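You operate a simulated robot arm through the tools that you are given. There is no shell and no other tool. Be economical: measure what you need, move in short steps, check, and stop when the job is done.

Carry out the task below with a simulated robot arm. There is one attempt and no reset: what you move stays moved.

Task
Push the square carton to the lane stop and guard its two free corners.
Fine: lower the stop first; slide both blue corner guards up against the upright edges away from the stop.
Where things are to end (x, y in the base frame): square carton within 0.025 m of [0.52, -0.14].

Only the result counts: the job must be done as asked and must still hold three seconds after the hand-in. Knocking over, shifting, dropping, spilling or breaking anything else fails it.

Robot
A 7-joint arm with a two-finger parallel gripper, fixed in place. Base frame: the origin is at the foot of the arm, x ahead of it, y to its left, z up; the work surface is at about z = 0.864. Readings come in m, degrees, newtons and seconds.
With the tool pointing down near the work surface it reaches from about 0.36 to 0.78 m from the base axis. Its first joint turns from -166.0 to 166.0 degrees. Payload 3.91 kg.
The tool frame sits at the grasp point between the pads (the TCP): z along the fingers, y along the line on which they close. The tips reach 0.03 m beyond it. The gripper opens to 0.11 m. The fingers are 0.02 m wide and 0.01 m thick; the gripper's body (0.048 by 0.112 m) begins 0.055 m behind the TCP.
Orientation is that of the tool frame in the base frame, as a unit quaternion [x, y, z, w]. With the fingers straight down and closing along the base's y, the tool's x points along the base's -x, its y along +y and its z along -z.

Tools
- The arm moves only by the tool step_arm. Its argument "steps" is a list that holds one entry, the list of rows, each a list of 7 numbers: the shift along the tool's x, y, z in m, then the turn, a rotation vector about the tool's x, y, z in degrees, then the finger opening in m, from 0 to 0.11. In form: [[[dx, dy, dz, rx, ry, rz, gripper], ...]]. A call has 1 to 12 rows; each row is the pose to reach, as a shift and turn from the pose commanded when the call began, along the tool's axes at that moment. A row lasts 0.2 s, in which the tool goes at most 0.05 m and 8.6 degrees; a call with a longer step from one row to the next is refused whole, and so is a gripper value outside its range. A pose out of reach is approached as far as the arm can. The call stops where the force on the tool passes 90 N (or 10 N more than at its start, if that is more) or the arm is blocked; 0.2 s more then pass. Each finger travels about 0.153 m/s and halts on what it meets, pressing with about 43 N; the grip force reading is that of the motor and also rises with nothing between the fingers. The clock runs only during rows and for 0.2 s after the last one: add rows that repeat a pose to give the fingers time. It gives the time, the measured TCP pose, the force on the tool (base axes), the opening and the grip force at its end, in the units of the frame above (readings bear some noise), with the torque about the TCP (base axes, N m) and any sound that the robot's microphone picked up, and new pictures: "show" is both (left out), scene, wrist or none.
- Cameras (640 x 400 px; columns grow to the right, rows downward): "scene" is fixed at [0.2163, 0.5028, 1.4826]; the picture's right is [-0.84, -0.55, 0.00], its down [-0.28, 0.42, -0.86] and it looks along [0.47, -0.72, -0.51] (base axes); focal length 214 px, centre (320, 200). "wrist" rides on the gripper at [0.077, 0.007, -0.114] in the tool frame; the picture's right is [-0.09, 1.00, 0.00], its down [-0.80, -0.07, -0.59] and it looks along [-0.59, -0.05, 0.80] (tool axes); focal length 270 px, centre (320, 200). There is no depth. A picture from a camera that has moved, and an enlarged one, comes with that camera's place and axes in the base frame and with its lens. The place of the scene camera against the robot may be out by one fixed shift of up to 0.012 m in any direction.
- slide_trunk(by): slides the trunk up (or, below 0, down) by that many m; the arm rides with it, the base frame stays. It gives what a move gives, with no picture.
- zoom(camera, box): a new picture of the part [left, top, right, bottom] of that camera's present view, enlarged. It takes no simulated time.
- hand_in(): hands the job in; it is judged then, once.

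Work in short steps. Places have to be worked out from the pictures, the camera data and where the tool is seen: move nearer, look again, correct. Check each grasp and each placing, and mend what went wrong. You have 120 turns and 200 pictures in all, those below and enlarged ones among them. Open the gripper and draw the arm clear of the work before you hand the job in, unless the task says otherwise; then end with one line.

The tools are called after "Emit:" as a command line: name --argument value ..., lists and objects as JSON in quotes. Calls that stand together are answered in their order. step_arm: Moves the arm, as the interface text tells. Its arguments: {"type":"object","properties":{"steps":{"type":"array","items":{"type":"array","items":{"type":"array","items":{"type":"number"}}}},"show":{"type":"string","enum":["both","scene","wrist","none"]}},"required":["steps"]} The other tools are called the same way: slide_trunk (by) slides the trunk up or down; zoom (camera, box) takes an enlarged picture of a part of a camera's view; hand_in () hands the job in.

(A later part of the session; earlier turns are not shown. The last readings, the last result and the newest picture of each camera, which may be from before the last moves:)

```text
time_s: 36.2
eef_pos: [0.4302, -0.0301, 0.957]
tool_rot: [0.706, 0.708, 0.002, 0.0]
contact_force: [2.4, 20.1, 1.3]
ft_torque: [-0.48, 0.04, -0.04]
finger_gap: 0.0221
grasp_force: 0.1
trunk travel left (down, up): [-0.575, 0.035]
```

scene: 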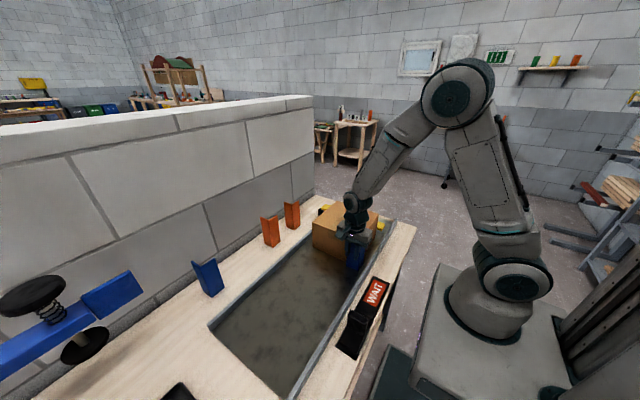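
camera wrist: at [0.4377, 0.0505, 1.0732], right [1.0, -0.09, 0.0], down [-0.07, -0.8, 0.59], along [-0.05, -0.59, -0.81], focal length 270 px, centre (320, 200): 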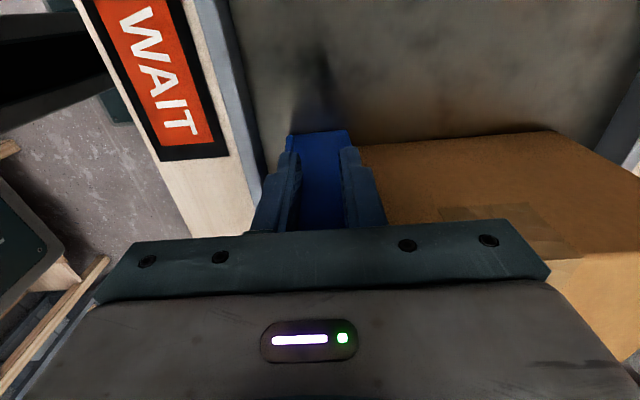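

Guard is against the trailing face (20 N). I now go around to its −x side, to push it +x against the carton's side.

Emit:
step_arm --steps '[[[0.02, 0, 0, 0, 0, 0, 0.022], [0.025, 0, -0.04, 0, 0, 0, 0.01], [0.025, -0.01, -0.08, 0, 0, 0, 0], [0.01, -0.04, -0.1, 0, 0, 0, 0], [-0.02, -0.053, -0.1, 0, 0, 0, 0], [-0.028, -0.053, -0.1, 0, 0, 0, 0]]]'

Emit:
zoom --camera "scene" --box '[270, 180, 430, 300]'

```text
time_s: 37.6
eef_pos: [0.3772, -0.0629, 1.0565]
tool_rot: [0.707, 0.707, 0.002, -0.001]
contact_force: [0.5, -0.3, 0.1]
ft_torque: [-0.02, 0.01, 0.0]
finger_gap: 0.0
grasp_force: 38.0
trunk travel left (down, up): [-0.575, 0.035]
camera wrist: at [0.3846, 0.0134, 1.1718], right [1.0, -0.09, 0.0], down [-0.07, -0.8, 0.59], along [-0.05, -0.59, -0.81], focal length 270 px, centre (320, 200)
```

scene: 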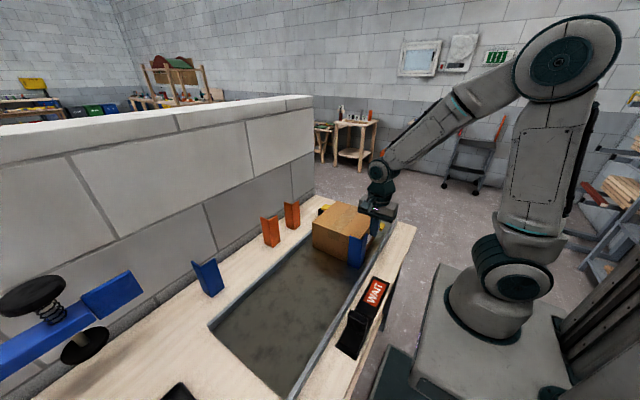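
wrist: 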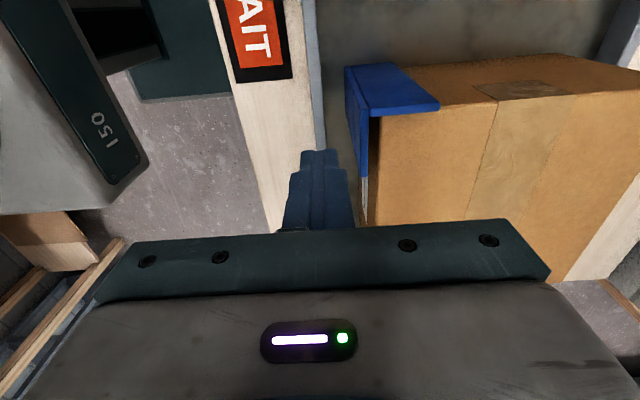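

```text
3.33 times, centred on (350, 240) of scene
camera zoom: at [0.2163, 0.5028, 1.4826], right [-0.84, -0.55, 0.0], down [-0.28, 0.42, -0.86], along [0.47, -0.72, -0.51], focal length 715 px, centre (220, 67)
```

zoom: 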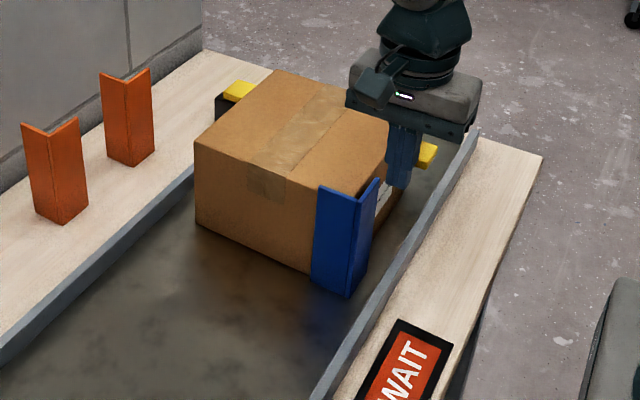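

The guard stands tight to the trailing face with ~9 mm side gap. I lower beside it and push +x.

Emit:
step_arm --steps '[[[0.002, 0, 0.04, 0, 0, 0, 0], [0.002, 0, 0.08, 0, 0, 0, 0], [0.002, 0, 0.099, 0, 0, 0, 0], [0.002, 0.01, 0.099, 0, 0, 0, 0], [0.002, 0.017, 0.099, 0, 0, 0, 0], [0.002, 0.021, 0.099, 0, 0, 0, 0], [0.002, 0.024, 0.099, 0, 0, 0, 0]]]' --show "none"

```text
time_s: 39.2
eef_pos: [0.3999, -0.0612, 0.9573]
tool_rot: [0.707, 0.707, 0.002, -0.001]
contact_force: [-4.4, 1.4, 0.3]
ft_torque: [-0.05, -0.05, -0.03]
finger_gap: 0.0
grasp_force: 37.9
trunk travel left (down, up): [-0.575, 0.035]
```

Emit:
step_arm --steps '[[[0, 0.001, 0, 0, 0, 0, 0], [0, 0.002, 0, 0, 0, 0, 0]]]' --show "none"

```text
time_s: 39.8
eef_pos: [0.4043, -0.0605, 0.9589]
tool_rot: [0.708, 0.707, 0.002, -0.001]
contact_force: [-2.9, -0.5, 0.4]
ft_torque: [0.01, -0.07, -0.04]
finger_gap: 0.0
grasp_force: 37.1
trunk travel left (down, up): [-0.575, 0.035]
```

Emit:
step_arm --steps '[[[0, 0.001, 0, 0, 0, 0, 0], [0, 0.002, 0, 0, 0, 0, 0]]]'

Emit:
zoom --camera "wrist" --box '[260, 40, 500, 240]'

```text
time_s: 40.4
eef_pos: [0.4056, -0.0602, 0.9582]
tool_rot: [0.707, 0.707, 0.002, -0.001]
contact_force: [-3.8, 1.6, -1.6]
ft_torque: [0.0, -0.1, 0.0]
finger_gap: 0.0
grasp_force: 37.7
trunk travel left (down, up): [-0.575, 0.035]
camera wrist: at [0.4127, 0.0161, 1.0738], right [1.0, -0.09, 0.0], down [-0.07, -0.8, 0.59], along [-0.05, -0.59, -0.81], focal length 270 px, centre (320, 200)
```

scene: 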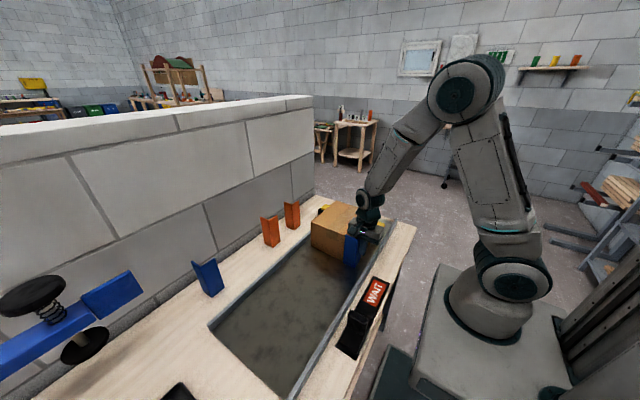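
wrist: 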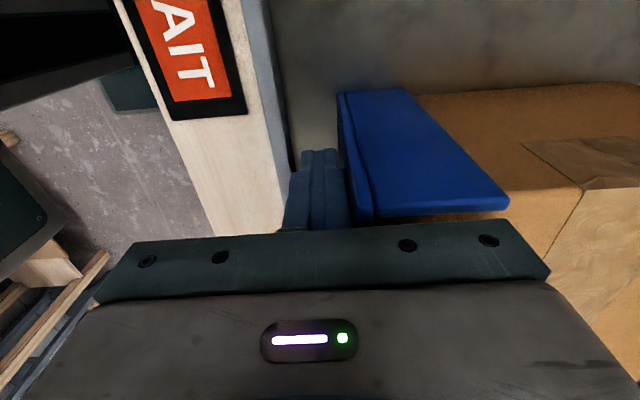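

```text
2.00 times, centred on (380, 140) of wrist
camera zoom: at [0.4127, 0.0161, 1.0738], right [1.0, -0.09, 0.0], down [-0.07, -0.8, 0.59], along [-0.05, -0.59, -0.81], focal length 541 px, centre (200, 320)
```

zoom: 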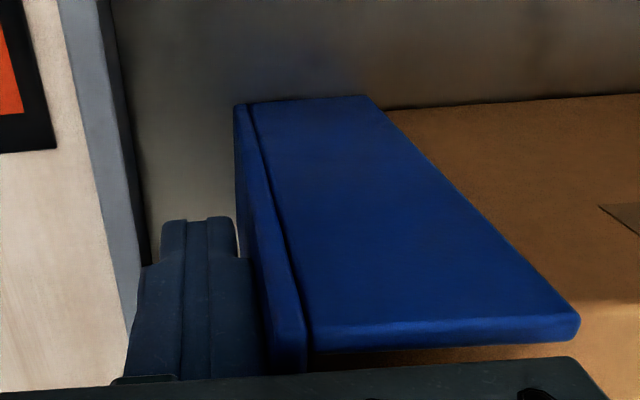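

Force is ambiguous (≈4 N, similar to sliding the carton), so I back away and look before pushing further.

Emit:
step_arm --steps '[[[0, -0.015, 0, 0, 0, 0, 0], [0, -0.02, -0.04, 0, 0, 0, 0], [0.03, -0.02, -0.08, 0, 0, 0, 0], [0.06, -0.01, -0.11, 0, 0, 0, 0], [0.09, 0.01, -0.13, 0, 0, 0, 0], [0.12, 0.03, -0.15, 0, 0, 0, 0], [0.15, 0.05, -0.17, 0, 0, 0, 0]]]'

Emit:
zoom --camera "scene" --box '[290, 190, 410, 280]'

Emit:
zoom --camera "wrist" --box '[280, 120, 560, 240]'

```text
time_s: 42.0
eef_pos: [0.4544, 0.0902, 1.1299]
tool_rot: [0.707, 0.708, 0.002, 0.0]
contact_force: [-0.1, -0.1, 0.3]
ft_torque: [-0.01, 0.03, -0.04]
finger_gap: 0.0001
grasp_force: 37.7
trunk travel left (down, up): [-0.575, 0.035]
camera wrist: at [0.4619, 0.1674, 1.2445], right [1.0, -0.09, 0.0], down [-0.07, -0.8, 0.59], along [-0.05, -0.59, -0.81], focal length 270 px, centre (320, 200)
```

scene: 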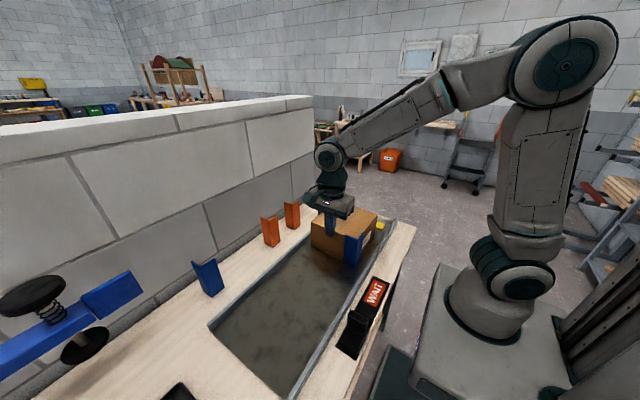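
wrist: 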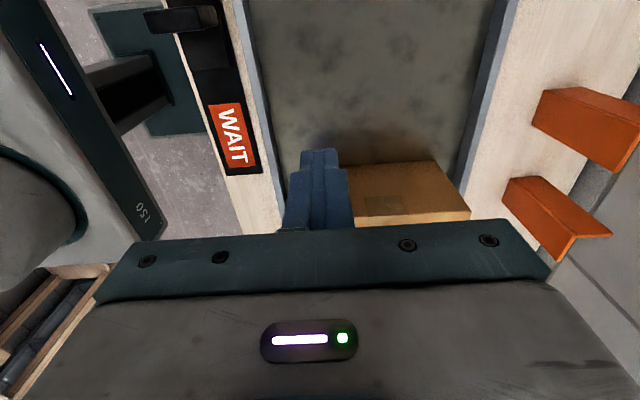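

```text
4.44 times, centred on (350, 235) of scene
camera zoom: at [0.2163, 0.5028, 1.4826], right [-0.84, -0.55, 0.0], down [-0.28, 0.42, -0.86], along [0.47, -0.72, -0.51], focal length 953 px, centre (187, 44)
```

zoom: 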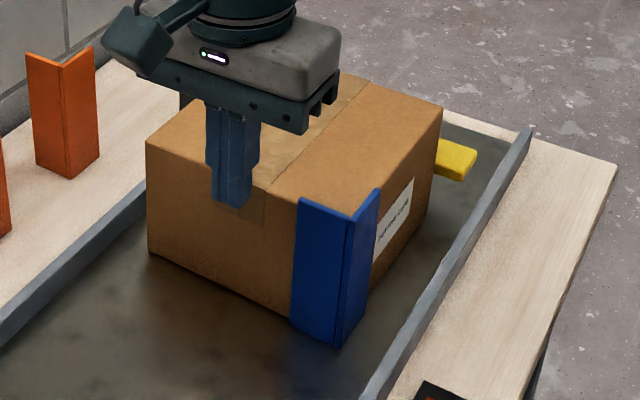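

```text
2.29 times, centred on (420, 180) of wrist
camera zoom: at [0.4619, 0.1674, 1.2445], right [1.0, -0.09, 0.0], down [-0.07, -0.8, 0.59], along [-0.05, -0.59, -0.81], focal length 618 px, centre (91, 246)
```

zoom: 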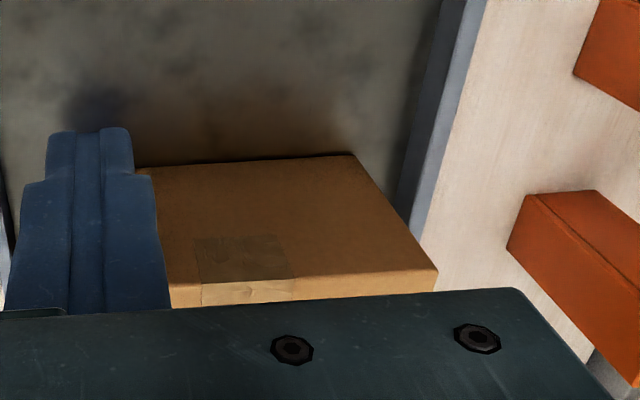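

The carton moved only ~3–4 mm in +x, so the guard is snug on both faces at corner A. Next, blue guard 2: I rotate the tool back 90° while moving toward it.

Emit:
step_arm --steps '[[[0.01, 0.01, 0, 0, 0, -8.2, 0], [0.02, 0.02, 0, 0, 0, -16.4, 0], [0.03, 0.03, 0, 0, 0, -24.6, 0], [0.04, 0.04, 0, 0, 0, -32.8, 0], [0.05, 0.05, 0, 0, 0, -41, 0], [0.06, 0.06, 0, 0, 0, -49.2, 0], [0.07, 0.07, 0, 0, 0, -57.4, 0], [0.08, 0.08, 0, 0, 0, -65.6, 0.01], [0.09, 0.09, 0, 0, 0, -73.8, 0.02], [0.1, 0.1, 0, 0, 0, -82, 0.04], [0.11, 0.11, 0, 0, 0, -90, 0.05]]]' --show "none"

Emit:
step_arm --steps '[[[0, 0.01, 0, 0, 0, -8.2, 0.05], [0, 0.02, 0, 0, 0, -16.4, 0.05], [0, 0.03, 0, 0, 0, -24.6, 0.05], [0, 0.04, 0, 0, 0, -32.8, 0.05], [0, 0.05, 0, 0, 0, -41, 0.05], [0, 0.05, 0, 0, 0, -49.2, 0.05], [0, 0.05, 0, 0, 0, -57.4, 0.05], [0, 0.05, 0, 0, 0, -65.6, 0.05], [0, 0.05, 0, 0, 0, -73.8, 0.05], [0, 0.05, 0, 0, 0, -82, 0.05], [0, 0.05, 0, 0, 0, -90, 0.05]]]'

```text
time_s: 44.4
eef_pos: [0.5638, 0.2002, 1.1285]
tool_rot: [-0.001, 1.0, 0.002, 0.001]
contact_force: [0.7, 0.3, 0.5]
ft_torque: [0.01, -0.01, 0.05]
finger_gap: 0.05
grasp_force: 0.1
trunk travel left (down, up): [-0.575, 0.035]
```

```text
time_s: 46.8
eef_pos: [0.5646, 0.2488, 1.1289]
tool_rot: [0.708, -0.706, 0.0, -0.002]
contact_force: [0.2, 1.2, 0.2]
ft_torque: [0.0, 0.0, -0.01]
finger_gap: 0.0501
grasp_force: 0.0
trunk travel left (down, up): [-0.575, 0.035]
camera wrist: at [0.5593, 0.1709, 1.244], right [-1.0, 0.08, 0.0], down [0.07, 0.8, 0.6], along [0.05, 0.59, -0.8], focal length 270 px, centre (320, 200)
```

scene: 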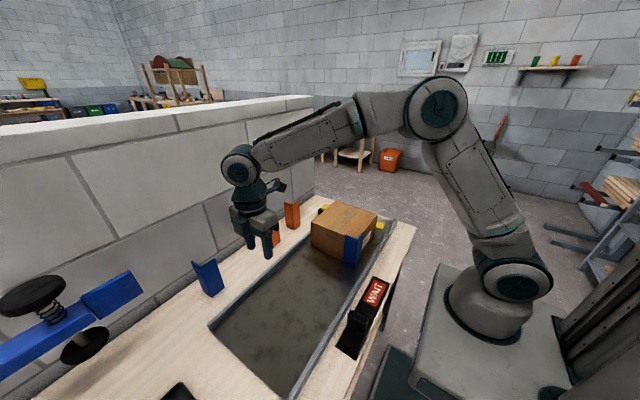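
wrist: 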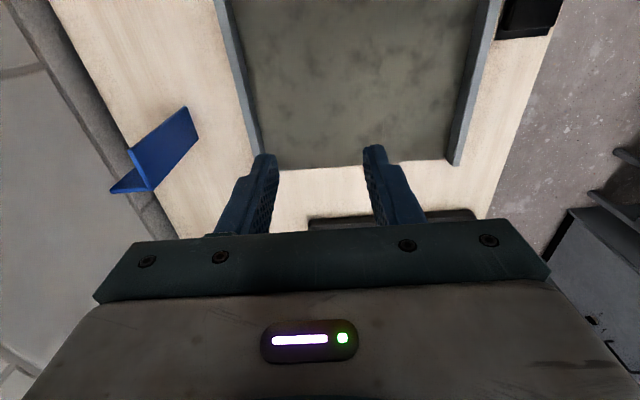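

Blue guard 2: vertex ≈(0.760,0.321), −y arm y 0.275–0.321. It is near the reach limit, so I tilt the fingers outward (+y) by 22° while going to hover above it.

Emit:
step_arm --steps '[[[-0.01, -0.04, 0.0, 0, -8, 0, 0.05], [-0.02, -0.08, 0.02, 0, -16, 0, 0.05], [-0.03, -0.12, 0.04, 0, -22, 0, 0.05], [-0.04, -0.16, 0.055, 0, -22, 0, 0.05], [-0.043, -0.198, 0.065, 0, -22, 0, 0.05], [-0.043, -0.198, 0.065, 0, -22, 0, 0.05]]]'

Emit:
zoom --camera "scene" --box '[140, 170, 300, 300]'

```text
time_s: 48.2
eef_pos: [0.7541, 0.2872, 1.0611]
tool_rot: [0.695, -0.694, -0.135, -0.135]
contact_force: [0.0, 0.0, -0.1]
ft_torque: [-0.01, 0.04, 0.03]
finger_gap: 0.0498
grasp_force: 0.1
out of reach, approached as far as the arm can: row 5, 6
trunk travel left (down, up): [-0.575, 0.035]
camera wrist: at [0.7473, 0.1725, 1.1384], right [-1.0, 0.08, 0.03], down [0.07, 0.52, 0.85], along [0.05, 0.85, -0.52], focal length 270 px, centre (320, 200)
```

scene: 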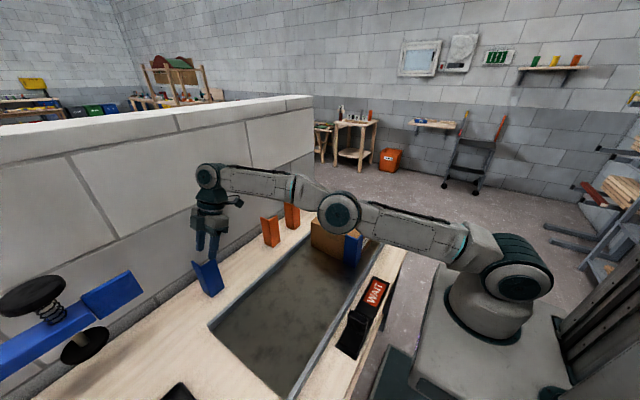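
wrist: 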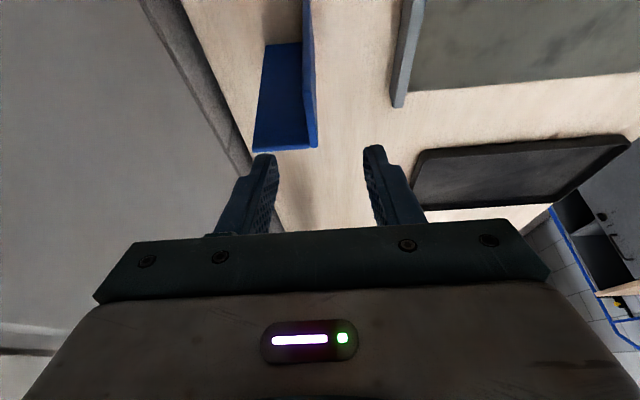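

```text
3.08 times, centred on (220, 235) of scene
camera zoom: at [0.2163, 0.5028, 1.4826], right [-0.84, -0.55, 0.0], down [-0.28, 0.42, -0.86], along [0.47, -0.72, -0.51], focal length 660 px, centre (628, 92)
```

zoom: 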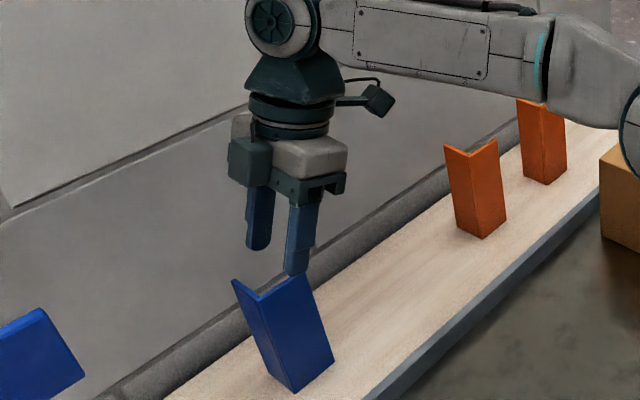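

Tool is near the guard at tilt 22°; reach improves lower. I descend vertically, straddling the plate, and check.

Emit:
step_arm --steps '[[[0.0127, 0, 0.0315, 0, 0, 0, 0.05], [0.0255, 0, 0.063, 0, 0, 0, 0.05], [0.0382, 0, 0.0946, 0, 0, 0, 0.05], [0.0382, 0, 0.0946, 0, 0, 0, 0.05]]]'

Emit:
zoom --camera "scene" --box '[140, 170, 300, 300]'

```text
time_s: 49.2
eef_pos: [0.7536, 0.2892, 0.9613]
tool_rot: [0.694, -0.693, -0.136, -0.136]
contact_force: [0.0, 0.9, 0.4]
ft_torque: [0.05, -0.01, 0.01]
finger_gap: 0.05
grasp_force: 0.0
trunk travel left (down, up): [-0.575, 0.035]
camera wrist: at [0.7475, 0.1745, 1.0385], right [-1.0, 0.08, 0.03], down [0.07, 0.52, 0.85], along [0.05, 0.85, -0.52], focal length 270 px, centre (320, 200)
```

scene: 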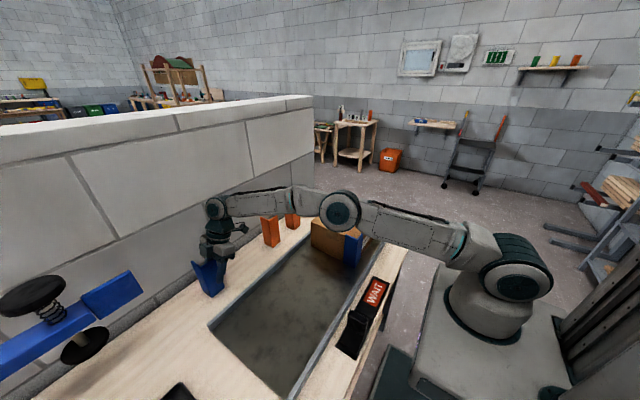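
wrist: 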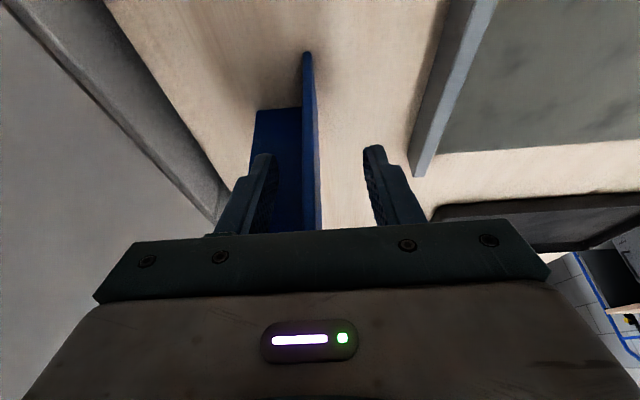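

```text
3.08 times, centred on (220, 235) of scene
camera zoom: at [0.2163, 0.5028, 1.4826], right [-0.84, -0.55, 0.0], down [-0.28, 0.42, -0.86], along [0.47, -0.72, -0.51], focal length 660 px, centre (628, 92)
```

zoom: 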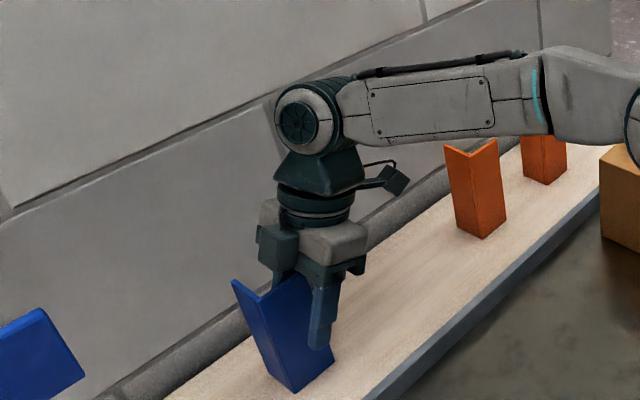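

The plate is between the fingers, ~6 mm off centre. I shift +x by 6 mm and close.

Emit:
step_arm --steps '[[[0, -0.006, 0, 0, 0, 0, 0.05], [0, -0.006, 0, 0, 0, 0, 0.03], [0, -0.006, 0, 0, 0, 0, 0.01], [0, -0.006, 0, 0, 0, 0, 0], [0, -0.006, 0, 0, 0, 0, 0]]]'

```text
time_s: 50.4
eef_pos: [0.76, 0.2899, 0.9615]
tool_rot: [0.694, -0.694, -0.135, -0.136]
contact_force: [0.5, 0.2, 0.2]
ft_torque: [-0.01, 0.02, 0.01]
finger_gap: 0.0053
grasp_force: 43.1
trunk travel left (down, up): [-0.575, 0.035]
camera wrist: at [0.7534, 0.1746, 1.0386], right [-1.0, 0.08, 0.03], down [0.07, 0.52, 0.85], along [0.05, 0.85, -0.52], focal length 270 px, centre (320, 200)
```

scene: 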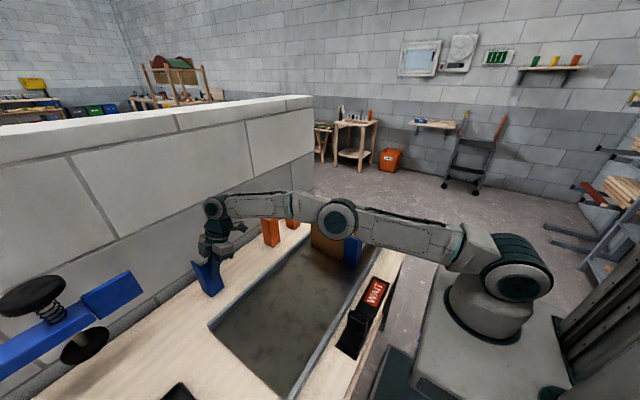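
wrist: 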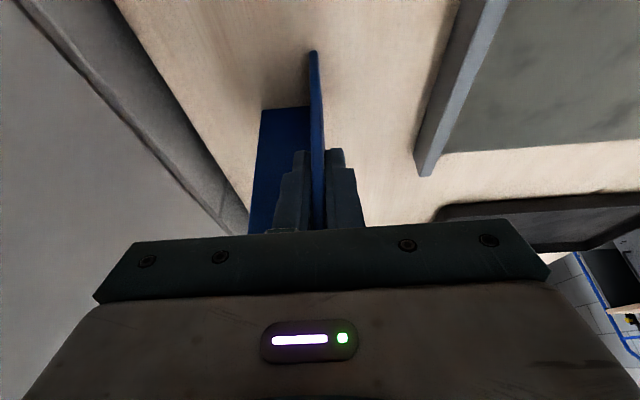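

Gripped. I lift, retract into the lane, and turn the guard clockwise about the vertical toward the orientation for corner B.

Emit:
step_arm --steps '[[[-0.0112, 0, -0.0278, 0, 0, 0, 0], [-0.0244, 0.01, -0.0603, 0, 0, 0, 0], [-0.03, 0.05, -0.0742, 3.18, 0, 7.88, 0], [-0.03, 0.09, -0.0742, 6.37, 0, 15.76, 0], [-0.03, 0.13, -0.0742, 9.55, 0, 23.64, 0], [-0.0022, 0.15, -0.0855, 12.74, 0, 31.52, 0], [0.0256, 0.15, -0.0967, 15.92, 0, 39.41, 0], [0.0534, 0.15, -0.108, 19.1, 0, 47.29, 0], [0.0812, 0.15, -0.1192, 22.29, 0, 55.17, 0], [0.109, 0.15, -0.1305, 25.47, 0, 63.05, 0], [0.1369, 0.15, -0.1417, 28.66, 0, 70.93, 0], [0.1369, 0.15, -0.1417, 31.84, 0, 78.81, 0]]]'

Emit:
zoom --camera "scene" --box '[230, 170, 410, 290]'

```text
time_s: 53.0
eef_pos: [0.6087, 0.1112, 1.0411]
tool_rot: [-0.042, 0.981, 0.009, 0.191]
contact_force: [-0.6, 0.4, -0.3]
ft_torque: [-0.02, 0.02, -0.03]
finger_gap: 0.0053
grasp_force: 42.9
trunk travel left (down, up): [-0.575, 0.035]
camera wrist: at [0.4953, 0.106, 1.118], right [0.0, 1.0, 0.04], down [0.52, -0.03, 0.85], along [0.85, 0.02, -0.52], focal length 270 px, centre (320, 200)
```

scene: 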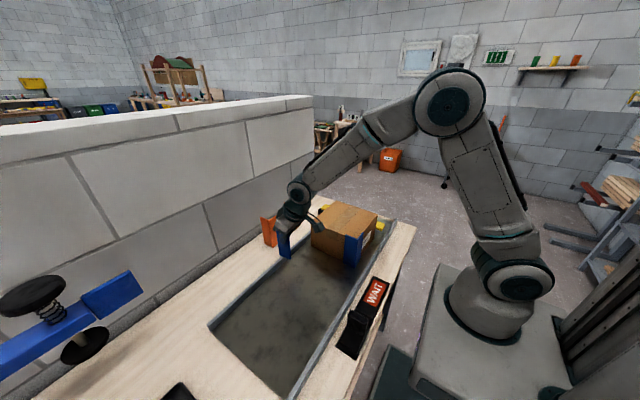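
wrist: 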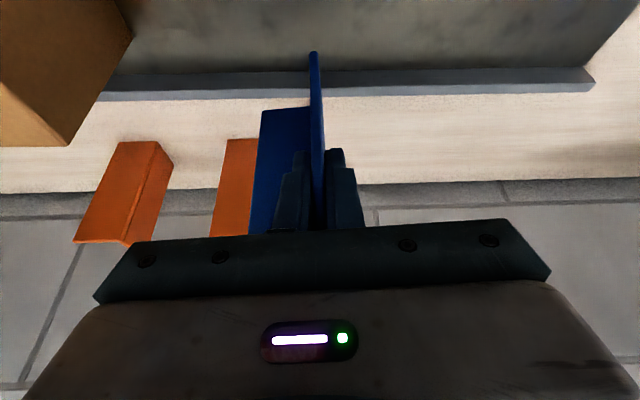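

```text
3.33 times, centred on (320, 230) of scene
camera zoom: at [0.2163, 0.5028, 1.4826], right [-0.84, -0.55, 0.0], down [-0.28, 0.42, -0.86], along [0.47, -0.72, -0.51], focal length 715 px, centre (320, 100)
```

zoom: 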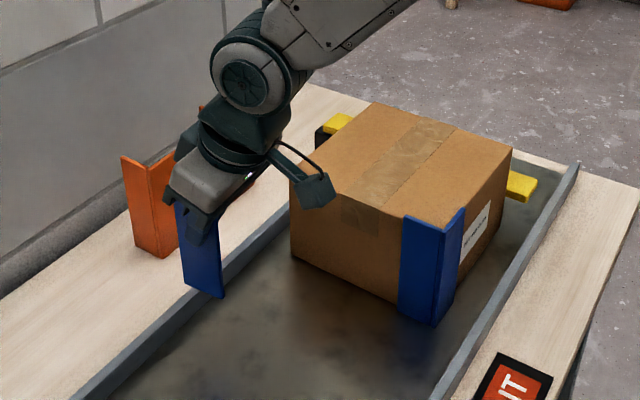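

Good grip, nearly the right yaw. I finish the last 5° of turn and advance to y≈0.05.

Emit:
step_arm --steps '[[[0.003, -0.03, -0.0012, 1.87, 0, 4.64, 0], [0.0067, -0.0596, -0.0027, 1.87, 0, 4.64, 0], [0.0067, -0.0596, -0.0027, 1.87, 0, 4.64, 0]]]'

Emit:
zoom --camera "scene" --box '[230, 170, 410, 290]'

```text
time_s: 53.8
eef_pos: [0.6065, 0.0491, 1.0409]
tool_rot: [-0.001, 0.981, 0.002, 0.192]
contact_force: [0.3, 0.1, -0.3]
ft_torque: [0.04, -0.02, 0.04]
finger_gap: 0.0054
grasp_force: 43.2
trunk travel left (down, up): [-0.575, 0.035]
camera wrist: at [0.4935, 0.0554, 1.1177], right [0.08, 1.0, 0.04], down [0.52, -0.07, 0.85], along [0.85, -0.05, -0.52], focal length 270 px, centre (320, 200)
```

scene: 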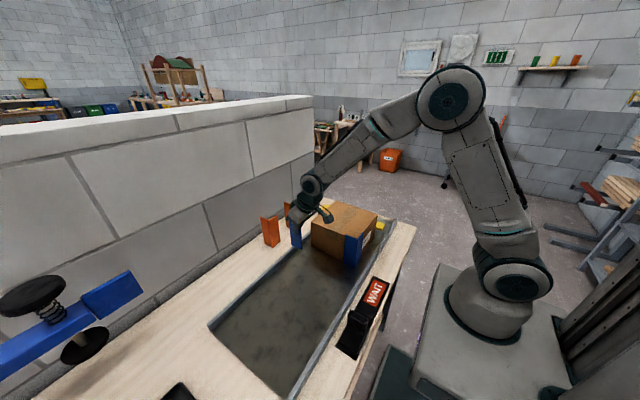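
wrist: 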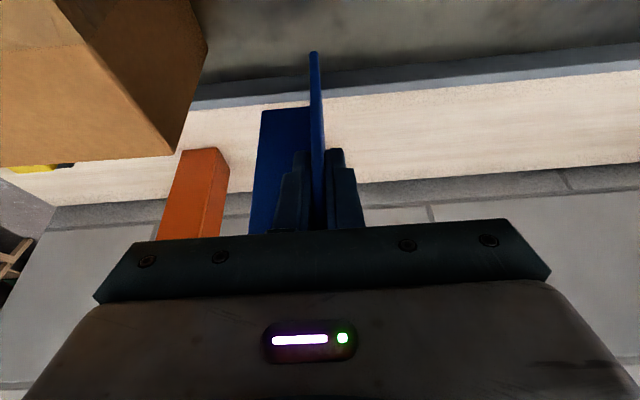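

```text
3.33 times, centred on (320, 230) of scene
camera zoom: at [0.2163, 0.5028, 1.4826], right [-0.84, -0.55, 0.0], down [-0.28, 0.42, -0.86], along [0.47, -0.72, -0.51], focal length 715 px, centre (320, 100)
```

zoom: 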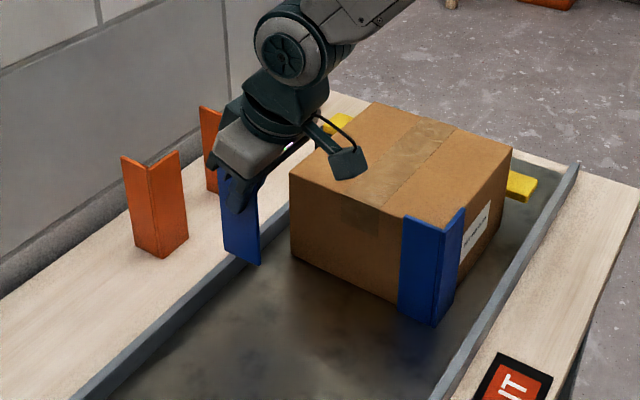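

Clearance beside the carton looks like ~10 mm. I lower to just above the floor and advance so the arm end comes beside the carton.

Emit:
step_arm --steps '[[[0.0112, -0.015, 0.0278, 0, 0, 0, 0], [0.0206, -0.03, 0.051, 0, 0, 0, 0], [0.0262, -0.04, 0.0649, 0, 0, 0, 0], [0.0277, -0.055, 0.0686, 0, 0, 0, 0], [0.0277, -0.068, 0.0686, 0, 0, 0, 0], [0.0277, -0.076, 0.0686, 0, 0, 0, 0]]]'

Emit:
zoom --camera "scene" --box '[260, 180, 410, 280]'

```text
time_s: 55.2
eef_pos: [0.6087, -0.0263, 0.9653]
tool_rot: [0.0, 0.981, 0.001, 0.192]
contact_force: [0.4, 0.7, -0.7]
ft_torque: [-0.01, 0.04, -0.02]
finger_gap: 0.0057
grasp_force: 43.6
trunk travel left (down, up): [-0.575, 0.035]
camera wrist: at [0.4945, -0.0207, 1.0433], right [0.08, 1.0, 0.04], down [0.52, -0.07, 0.85], along [0.85, -0.05, -0.52], focal length 270 px, centre (320, 200)
```

scene: 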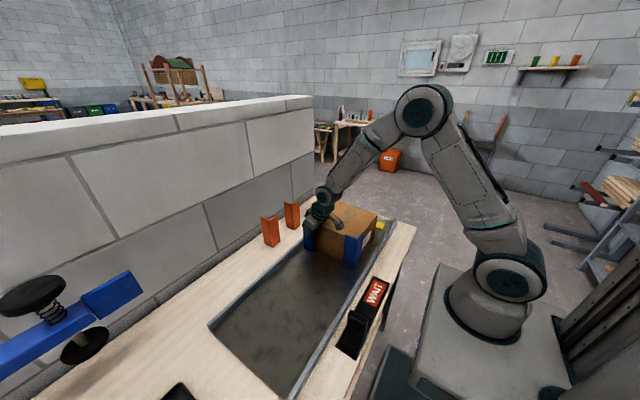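
wrist: 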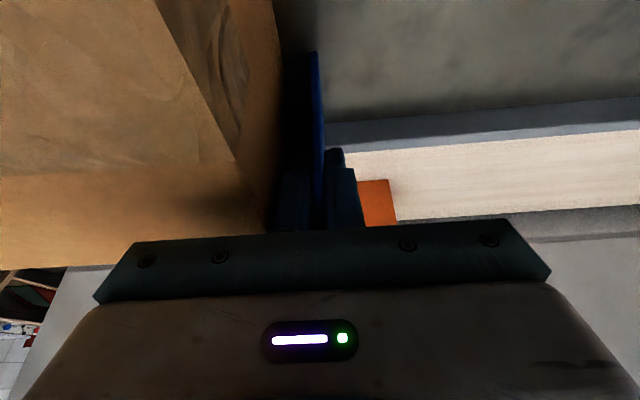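

```text
4.00 times, centred on (335, 230) of scene
camera zoom: at [0.2163, 0.5028, 1.4826], right [-0.84, -0.55, 0.0], down [-0.28, 0.42, -0.86], along [0.47, -0.72, -0.51], focal length 858 px, centre (260, 80)
```

zoom: 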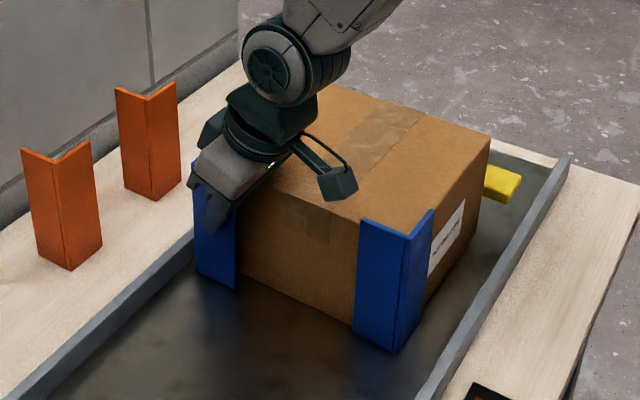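

Well placed behind corner B. I feel for the floor.

Emit:
step_arm --steps '[[[0.0007, 0, 0.0018, 0, 0, 0, 0], [0.0011, 0, 0.0028, 0, 0, 0, 0]]]' --show "none"

```text
time_s: 55.8
eef_pos: [0.6085, -0.0268, 0.9648]
tool_rot: [0.0, 0.981, 0.002, 0.193]
contact_force: [-1.7, 2.6, 14.6]
ft_torque: [-0.25, -0.16, -0.05]
finger_gap: 0.0054
grasp_force: 42.5
trunk travel left (down, up): [-0.575, 0.035]
```

Floor contact (15 N). I ease up, back off 6 mm in +y for finger room, open narrowly, and withdraw up.

Emit:
step_arm --steps '[[[-0.0005, 0.003, -0.0013, 0, 0, 0, 0], [-0.0005, 0.006, -0.0013, 0, 0, 0, 0], [-0.0005, 0.006, -0.0013, 0, 0, 0, 0.02], [-0.0005, 0.006, -0.0013, 0, 0, 0, 0.02]]]' --show "none"

```text
time_s: 56.8
eef_pos: [0.608, -0.0201, 0.9623]
tool_rot: [0.0, 0.982, 0.002, 0.191]
contact_force: [-0.5, -0.4, 0.9]
ft_torque: [0.02, 0.0, 0.0]
finger_gap: 0.0199
grasp_force: 0.2
trunk travel left (down, up): [-0.575, 0.035]
```

Emit:
step_arm --steps '[[[-0.0112, 0, -0.0278, 0, 0, 0, 0.02], [-0.0225, 0, -0.0556, 0, 0, 0, 0.02], [-0.0337, 0, -0.0834, 0, 0, 0, 0.02], [-0.0337, 0.04, -0.0834, 0, 0, 0, 0.02], [-0.0337, 0.08, -0.0834, 0, 0, 0, 0.02], [-0.0337, 0.1, -0.0834, 0, 0, 0, 0.02]]]'

Emit:
zoom --camera "scene" --box '[260, 180, 410, 280]'

Emit:
zoom --camera "wrist" --box '[0, 0, 400, 240]'

```text
time_s: 58.2
eef_pos: [0.6081, 0.0785, 1.0544]
tool_rot: [0.0, 0.981, 0.002, 0.192]
contact_force: [0.8, 0.5, 0.2]
ft_torque: [-0.01, 0.0, 0.02]
finger_gap: 0.02
grasp_force: 0.1
trunk travel left (down, up): [-0.575, 0.035]
camera wrist: at [0.4944, 0.0846, 1.1325], right [0.08, 1.0, 0.04], down [0.52, -0.07, 0.85], along [0.85, -0.05, -0.52], focal length 270 px, centre (320, 200)
```

scene: 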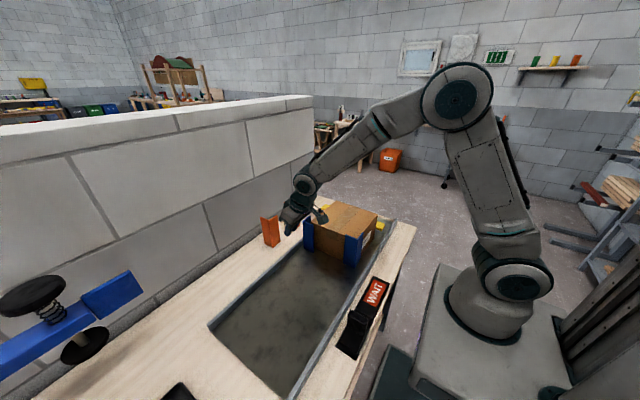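
wrist: 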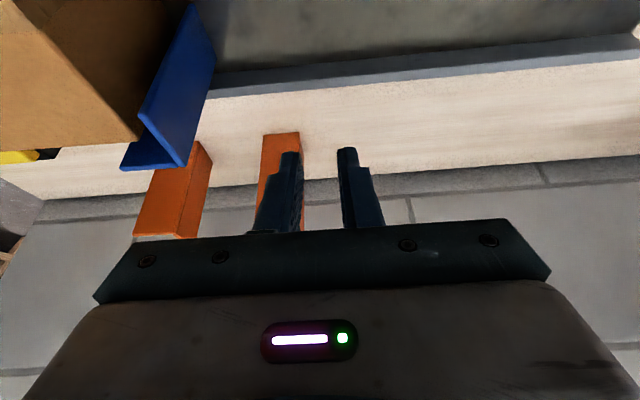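

```text
4.00 times, centred on (335, 230) of scene
camera zoom: at [0.2163, 0.5028, 1.4826], right [-0.84, -0.55, 0.0], down [-0.28, 0.42, -0.86], along [0.47, -0.72, -0.51], focal length 858 px, centre (260, 80)
```

zoom: 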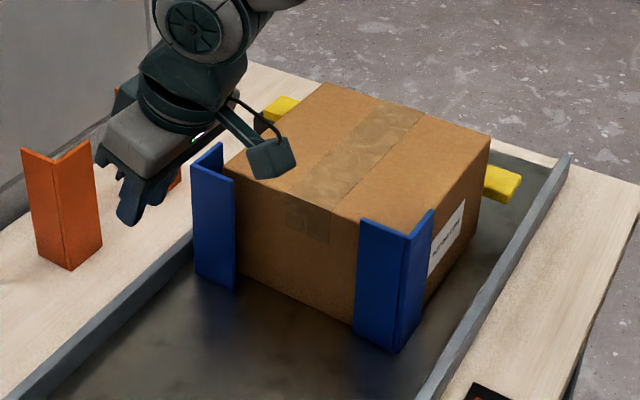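

```text
1.60 times, centred on (200, 120) of wrist
camera zoom: at [0.4944, 0.0846, 1.1325], right [0.08, 1.0, 0.04], down [0.52, -0.07, 0.85], along [0.85, -0.05, -0.52], focal length 432 px, centre (512, 328)
```

zoom: 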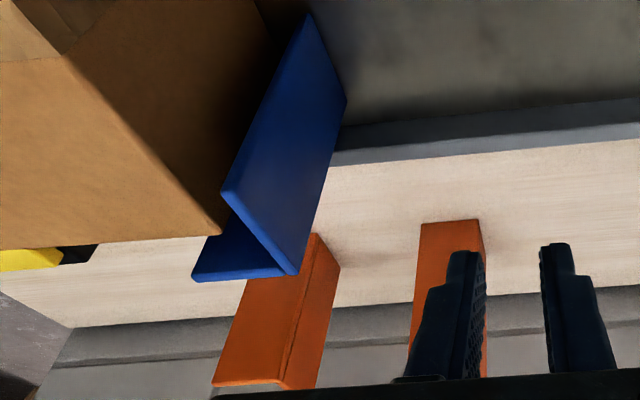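

Guard B stands correctly oriented. I straighten the tool and close the fingers, ready to push it −y.

Emit:
step_arm --steps '[[[-0.005, 0, 0.002, 0, 8, 0, 0.01], [-0.011, 0, 0.0045, 0, 16, 0, 0], [-0.011, 0, 0.0045, 0, 22.1, 0, 0], [-0.011, 0, 0.0045, 0, 22.1, 0, 0]]]'

```text
time_s: 59.2
eef_pos: [0.6187, 0.0788, 1.0543]
tool_rot: [0.0, 1.0, 0.001, -0.001]
contact_force: [-0.5, -0.2, -0.5]
ft_torque: [0.0, -0.04, -0.01]
finger_gap: 0.0002
grasp_force: 37.7
trunk travel left (down, up): [-0.575, 0.035]
camera wrist: at [0.5428, 0.0842, 1.1697], right [0.09, 1.0, 0.0], down [0.8, -0.07, 0.59], along [0.59, -0.05, -0.81], focal length 270 px, centre (320, 200)
```

scene: 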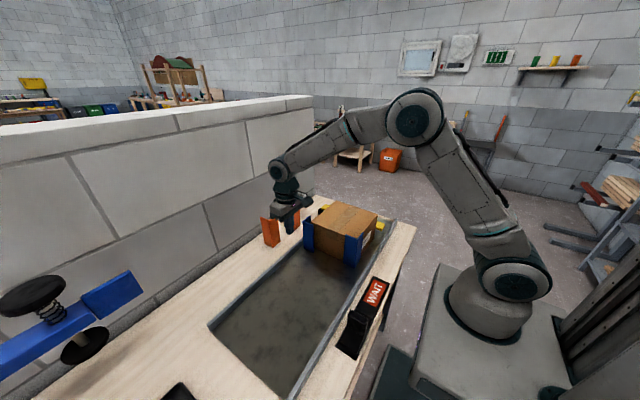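
wrist: 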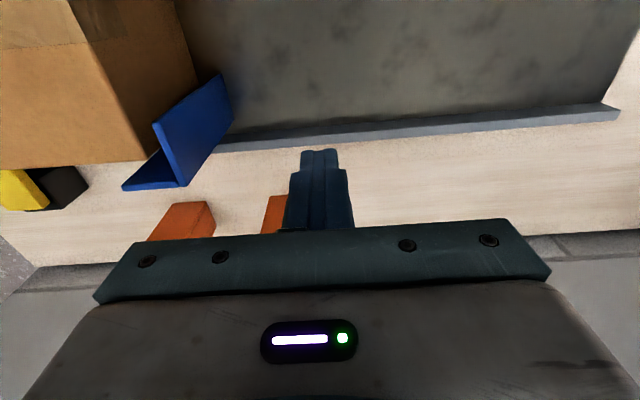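

I lower behind guard B and push −y, slowly near the end.

Emit:
step_arm --steps '[[[0, 0, 0.04, 0, 0, 0, 0], [0, -0.01, 0.08, 0, 0, 0, 0], [0, -0.03, 0.095, 0, 0, 0, 0], [0, -0.06, 0.095, 0, 0, 0, 0], [0, -0.078, 0.095, 0, 0, 0, 0], [0, -0.088, 0.095, 0, 0, 0, 0], [0, -0.097, 0.095, 0, 0, 0, 0], [0, -0.103, 0.095, 0, 0, 0, 0]]]'

Emit:
zoom --camera "scene" --box '[260, 180, 410, 280]'

```text
time_s: 61.0
eef_pos: [0.6201, -0.0244, 0.9589]
tool_rot: [-0.001, 1.0, 0.002, 0.0]
contact_force: [-0.3, -0.1, 0.4]
ft_torque: [0.0, -0.01, -0.03]
finger_gap: 0.0
grasp_force: 37.4
trunk travel left (down, up): [-0.575, 0.035]
camera wrist: at [0.5437, -0.0175, 1.0736], right [0.09, 1.0, 0.0], down [0.8, -0.07, 0.59], along [0.59, -0.05, -0.8], focal length 270 px, centre (320, 200)
```

scene: 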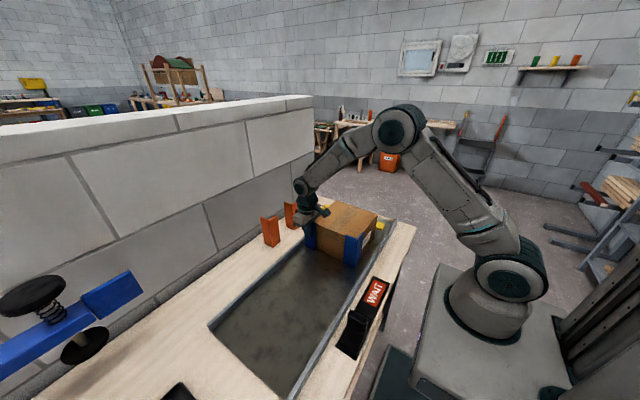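
wrist: 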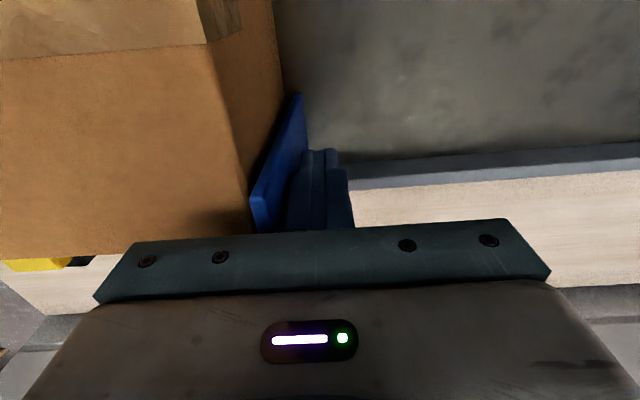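

```text
4.00 times, centred on (335, 230) of scene
camera zoom: at [0.2163, 0.5028, 1.4826], right [-0.84, -0.55, 0.0], down [-0.28, 0.42, -0.86], along [0.47, -0.72, -0.51], focal length 858 px, centre (260, 80)
```

zoom: 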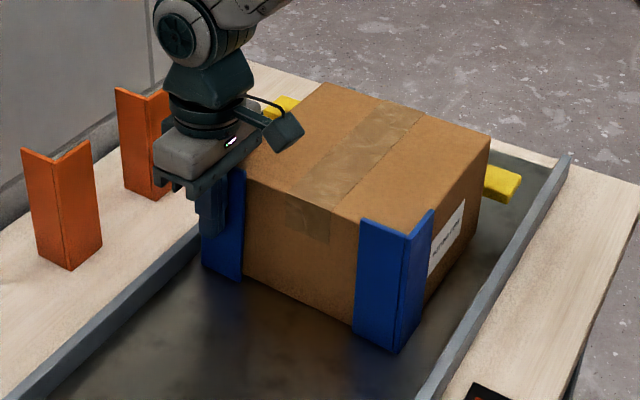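

Sliding upright. I creep on until contact force shows.

Emit:
step_arm --steps '[[[0, -0.003, 0, 0, 0, 0, 0], [0, -0.005, 0, 0, 0, 0, 0], [0, -0.007, 0, 0, 0, 0, 0]]]' --show "none"

```text
time_s: 61.8
eef_pos: [0.6203, -0.0287, 0.9577]
tool_rot: [0.0, 1.0, 0.001, -0.001]
contact_force: [2.1, 10.6, -0.3]
ft_torque: [-0.29, 0.05, -0.09]
finger_gap: 0.0
grasp_force: 38.1
trunk travel left (down, up): [-0.575, 0.035]
```

Contact (10 N) with the trailing face. Now around to guard B's +x side.

Emit:
step_arm --steps '[[[0, 0.02, 0, 0, 0, 0, 0], [0, 0.025, -0.04, 0, 0, 0, 0], [-0.01, 0.025, -0.08, 0, 0, 0, 0], [-0.04, 0.01, -0.095, 0, 0, 0, 0], [-0.055, -0.02, -0.095, 0, 0, 0, 0], [-0.055, -0.032, -0.095, 0, 0, 0, 0], [-0.055, -0.032, -0.06, 0, 0, 0, 0]]]'

Emit:
zoom --camera "wrist" --box '[100, 0, 420, 240]'

```text
time_s: 63.4
eef_pos: [0.6745, -0.0612, 1.0192]
tool_rot: [-0.001, 1.0, 0.001, 0.0]
contact_force: [0.3, 0.3, 0.1]
ft_torque: [0.02, -0.01, -0.04]
finger_gap: 0.0
grasp_force: 37.5
trunk travel left (down, up): [-0.575, 0.035]
camera wrist: at [0.5979, -0.0554, 1.1341], right [0.09, 1.0, 0.0], down [0.8, -0.07, 0.59], along [0.59, -0.05, -0.8], focal length 270 px, centre (320, 200)
```

scene: 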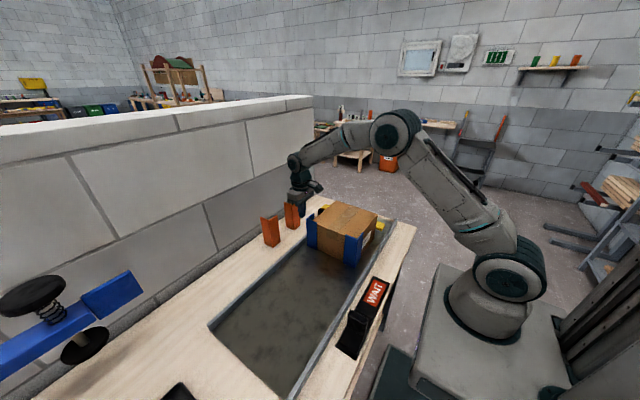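
wrist: 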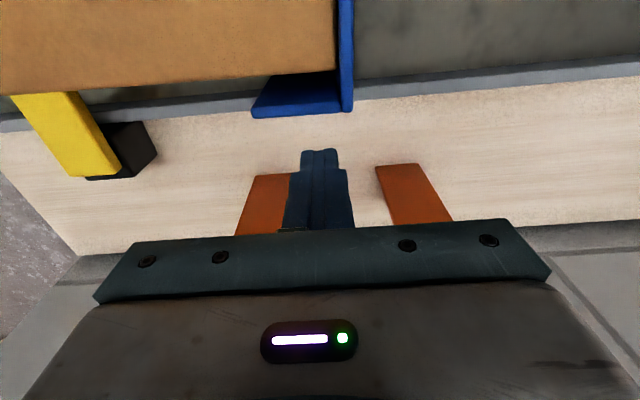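

```text
1.67 times, centred on (260, 120) of wrist
camera zoom: at [0.5979, -0.0554, 1.1341], right [0.09, 1.0, 0.0], down [0.8, -0.07, 0.59], along [0.59, -0.05, -0.8], focal length 450 px, centre (420, 333)
```

zoom: 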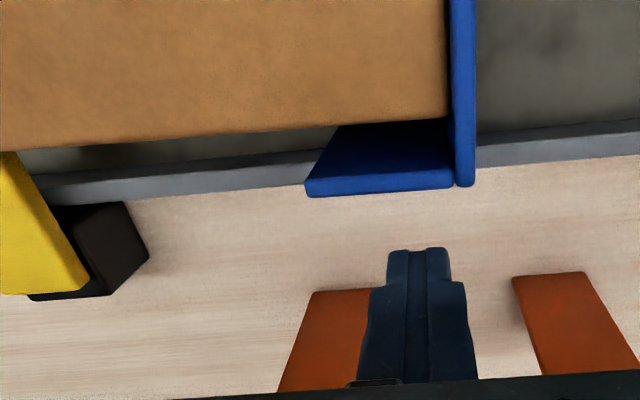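

Clear view: guard B's inner face is ~12 mm from the carton side (x≈0.626), carton yawed about 1°. I lower and push −x.

Emit:
step_arm --steps '[[[0, 0, 0.035, 0, 0, 0, 0], [0, 0, 0.061, 0, 0, 0, 0], [0.015, 0, 0.061, 0, 0, 0, 0], [0.022, 0, 0.061, 0, 0, 0, 0], [0.027, 0, 0.061, 0, 0, 0, 0], [0.03, 0, 0.061, 0, 0, 0, 0], [0.032, 0, 0.061, 0, 0, 0, 0]]]'

Emit:
zoom --camera "wrist" --box '[160, 80, 420, 240]'

```text
time_s: 65.0
eef_pos: [0.6427, -0.0639, 0.9582]
tool_rot: [0.0, 1.0, 0.002, 0.0]
contact_force: [0.2, -0.2, 0.0]
ft_torque: [0.02, -0.01, 0.03]
finger_gap: 0.0
grasp_force: 38.1
trunk travel left (down, up): [-0.575, 0.035]
camera wrist: at [0.5664, -0.0569, 1.0732], right [0.09, 1.0, 0.0], down [0.8, -0.07, 0.59], along [0.59, -0.05, -0.8], focal length 270 px, centre (320, 200)
```

scene: 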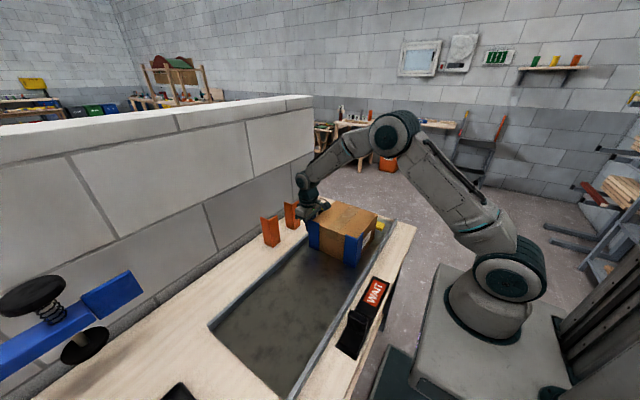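
wrist: 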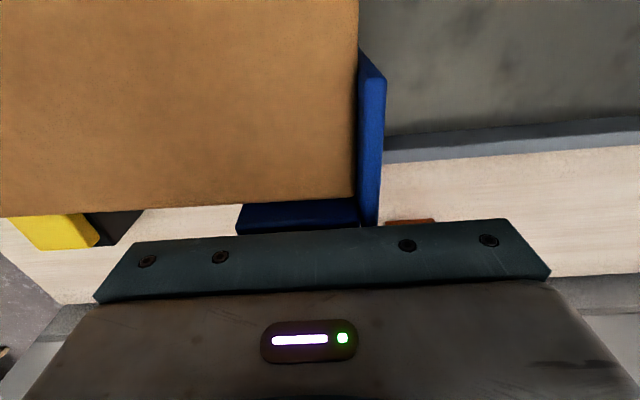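

```text
2.46 times, centred on (290, 160) of wrist
camera zoom: at [0.5664, -0.0569, 1.0732], right [0.09, 1.0, 0.0], down [0.8, -0.07, 0.59], along [0.59, -0.05, -0.8], focal length 665 px, centre (394, 298)
```

zoom: 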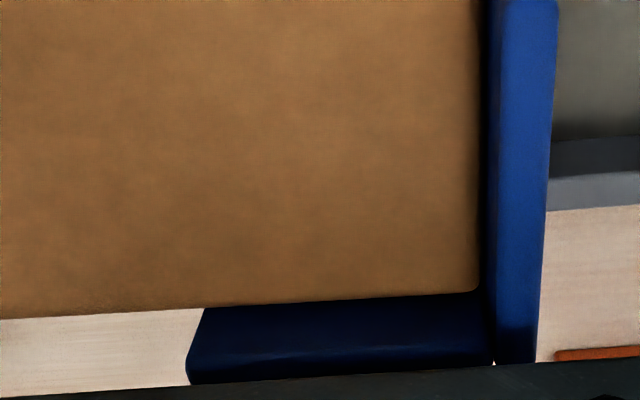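

Nearly there; I creep 3 mm further.

Emit:
step_arm --steps '[[[0.002, 0, 0, 0, 0, 0, 0], [0.004, 0, 0, 0, 0, 0, 0]]]' --show "none"

Emit:
zoom --camera "wrist" --box '[160, 80, 420, 240]'

```text
time_s: 65.6
eef_pos: [0.6402, -0.063, 0.9573]
tool_rot: [0.0, 1.0, 0.002, -0.001]
contact_force: [3.4, 0.1, 2.0]
ft_torque: [-0.01, 0.09, -0.04]
finger_gap: 0.0
grasp_force: 37.0
trunk travel left (down, up): [-0.575, 0.035]
```

```text
2.46 times, centred on (290, 160) of wrist
camera zoom: at [0.5633, -0.0562, 1.0727], right [0.09, 1.0, 0.0], down [0.8, -0.07, 0.59], along [0.59, -0.05, -0.8], focal length 665 px, centre (394, 298)
```

zoom: 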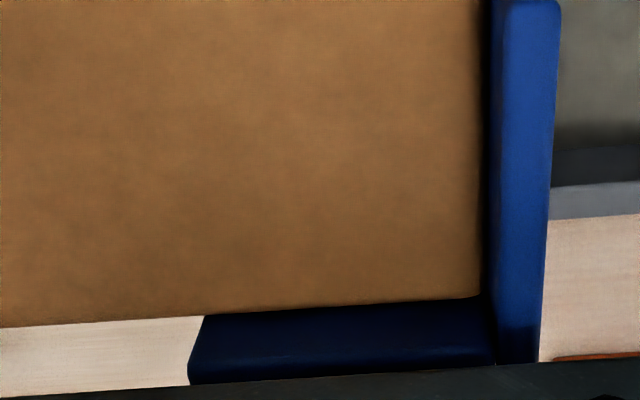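

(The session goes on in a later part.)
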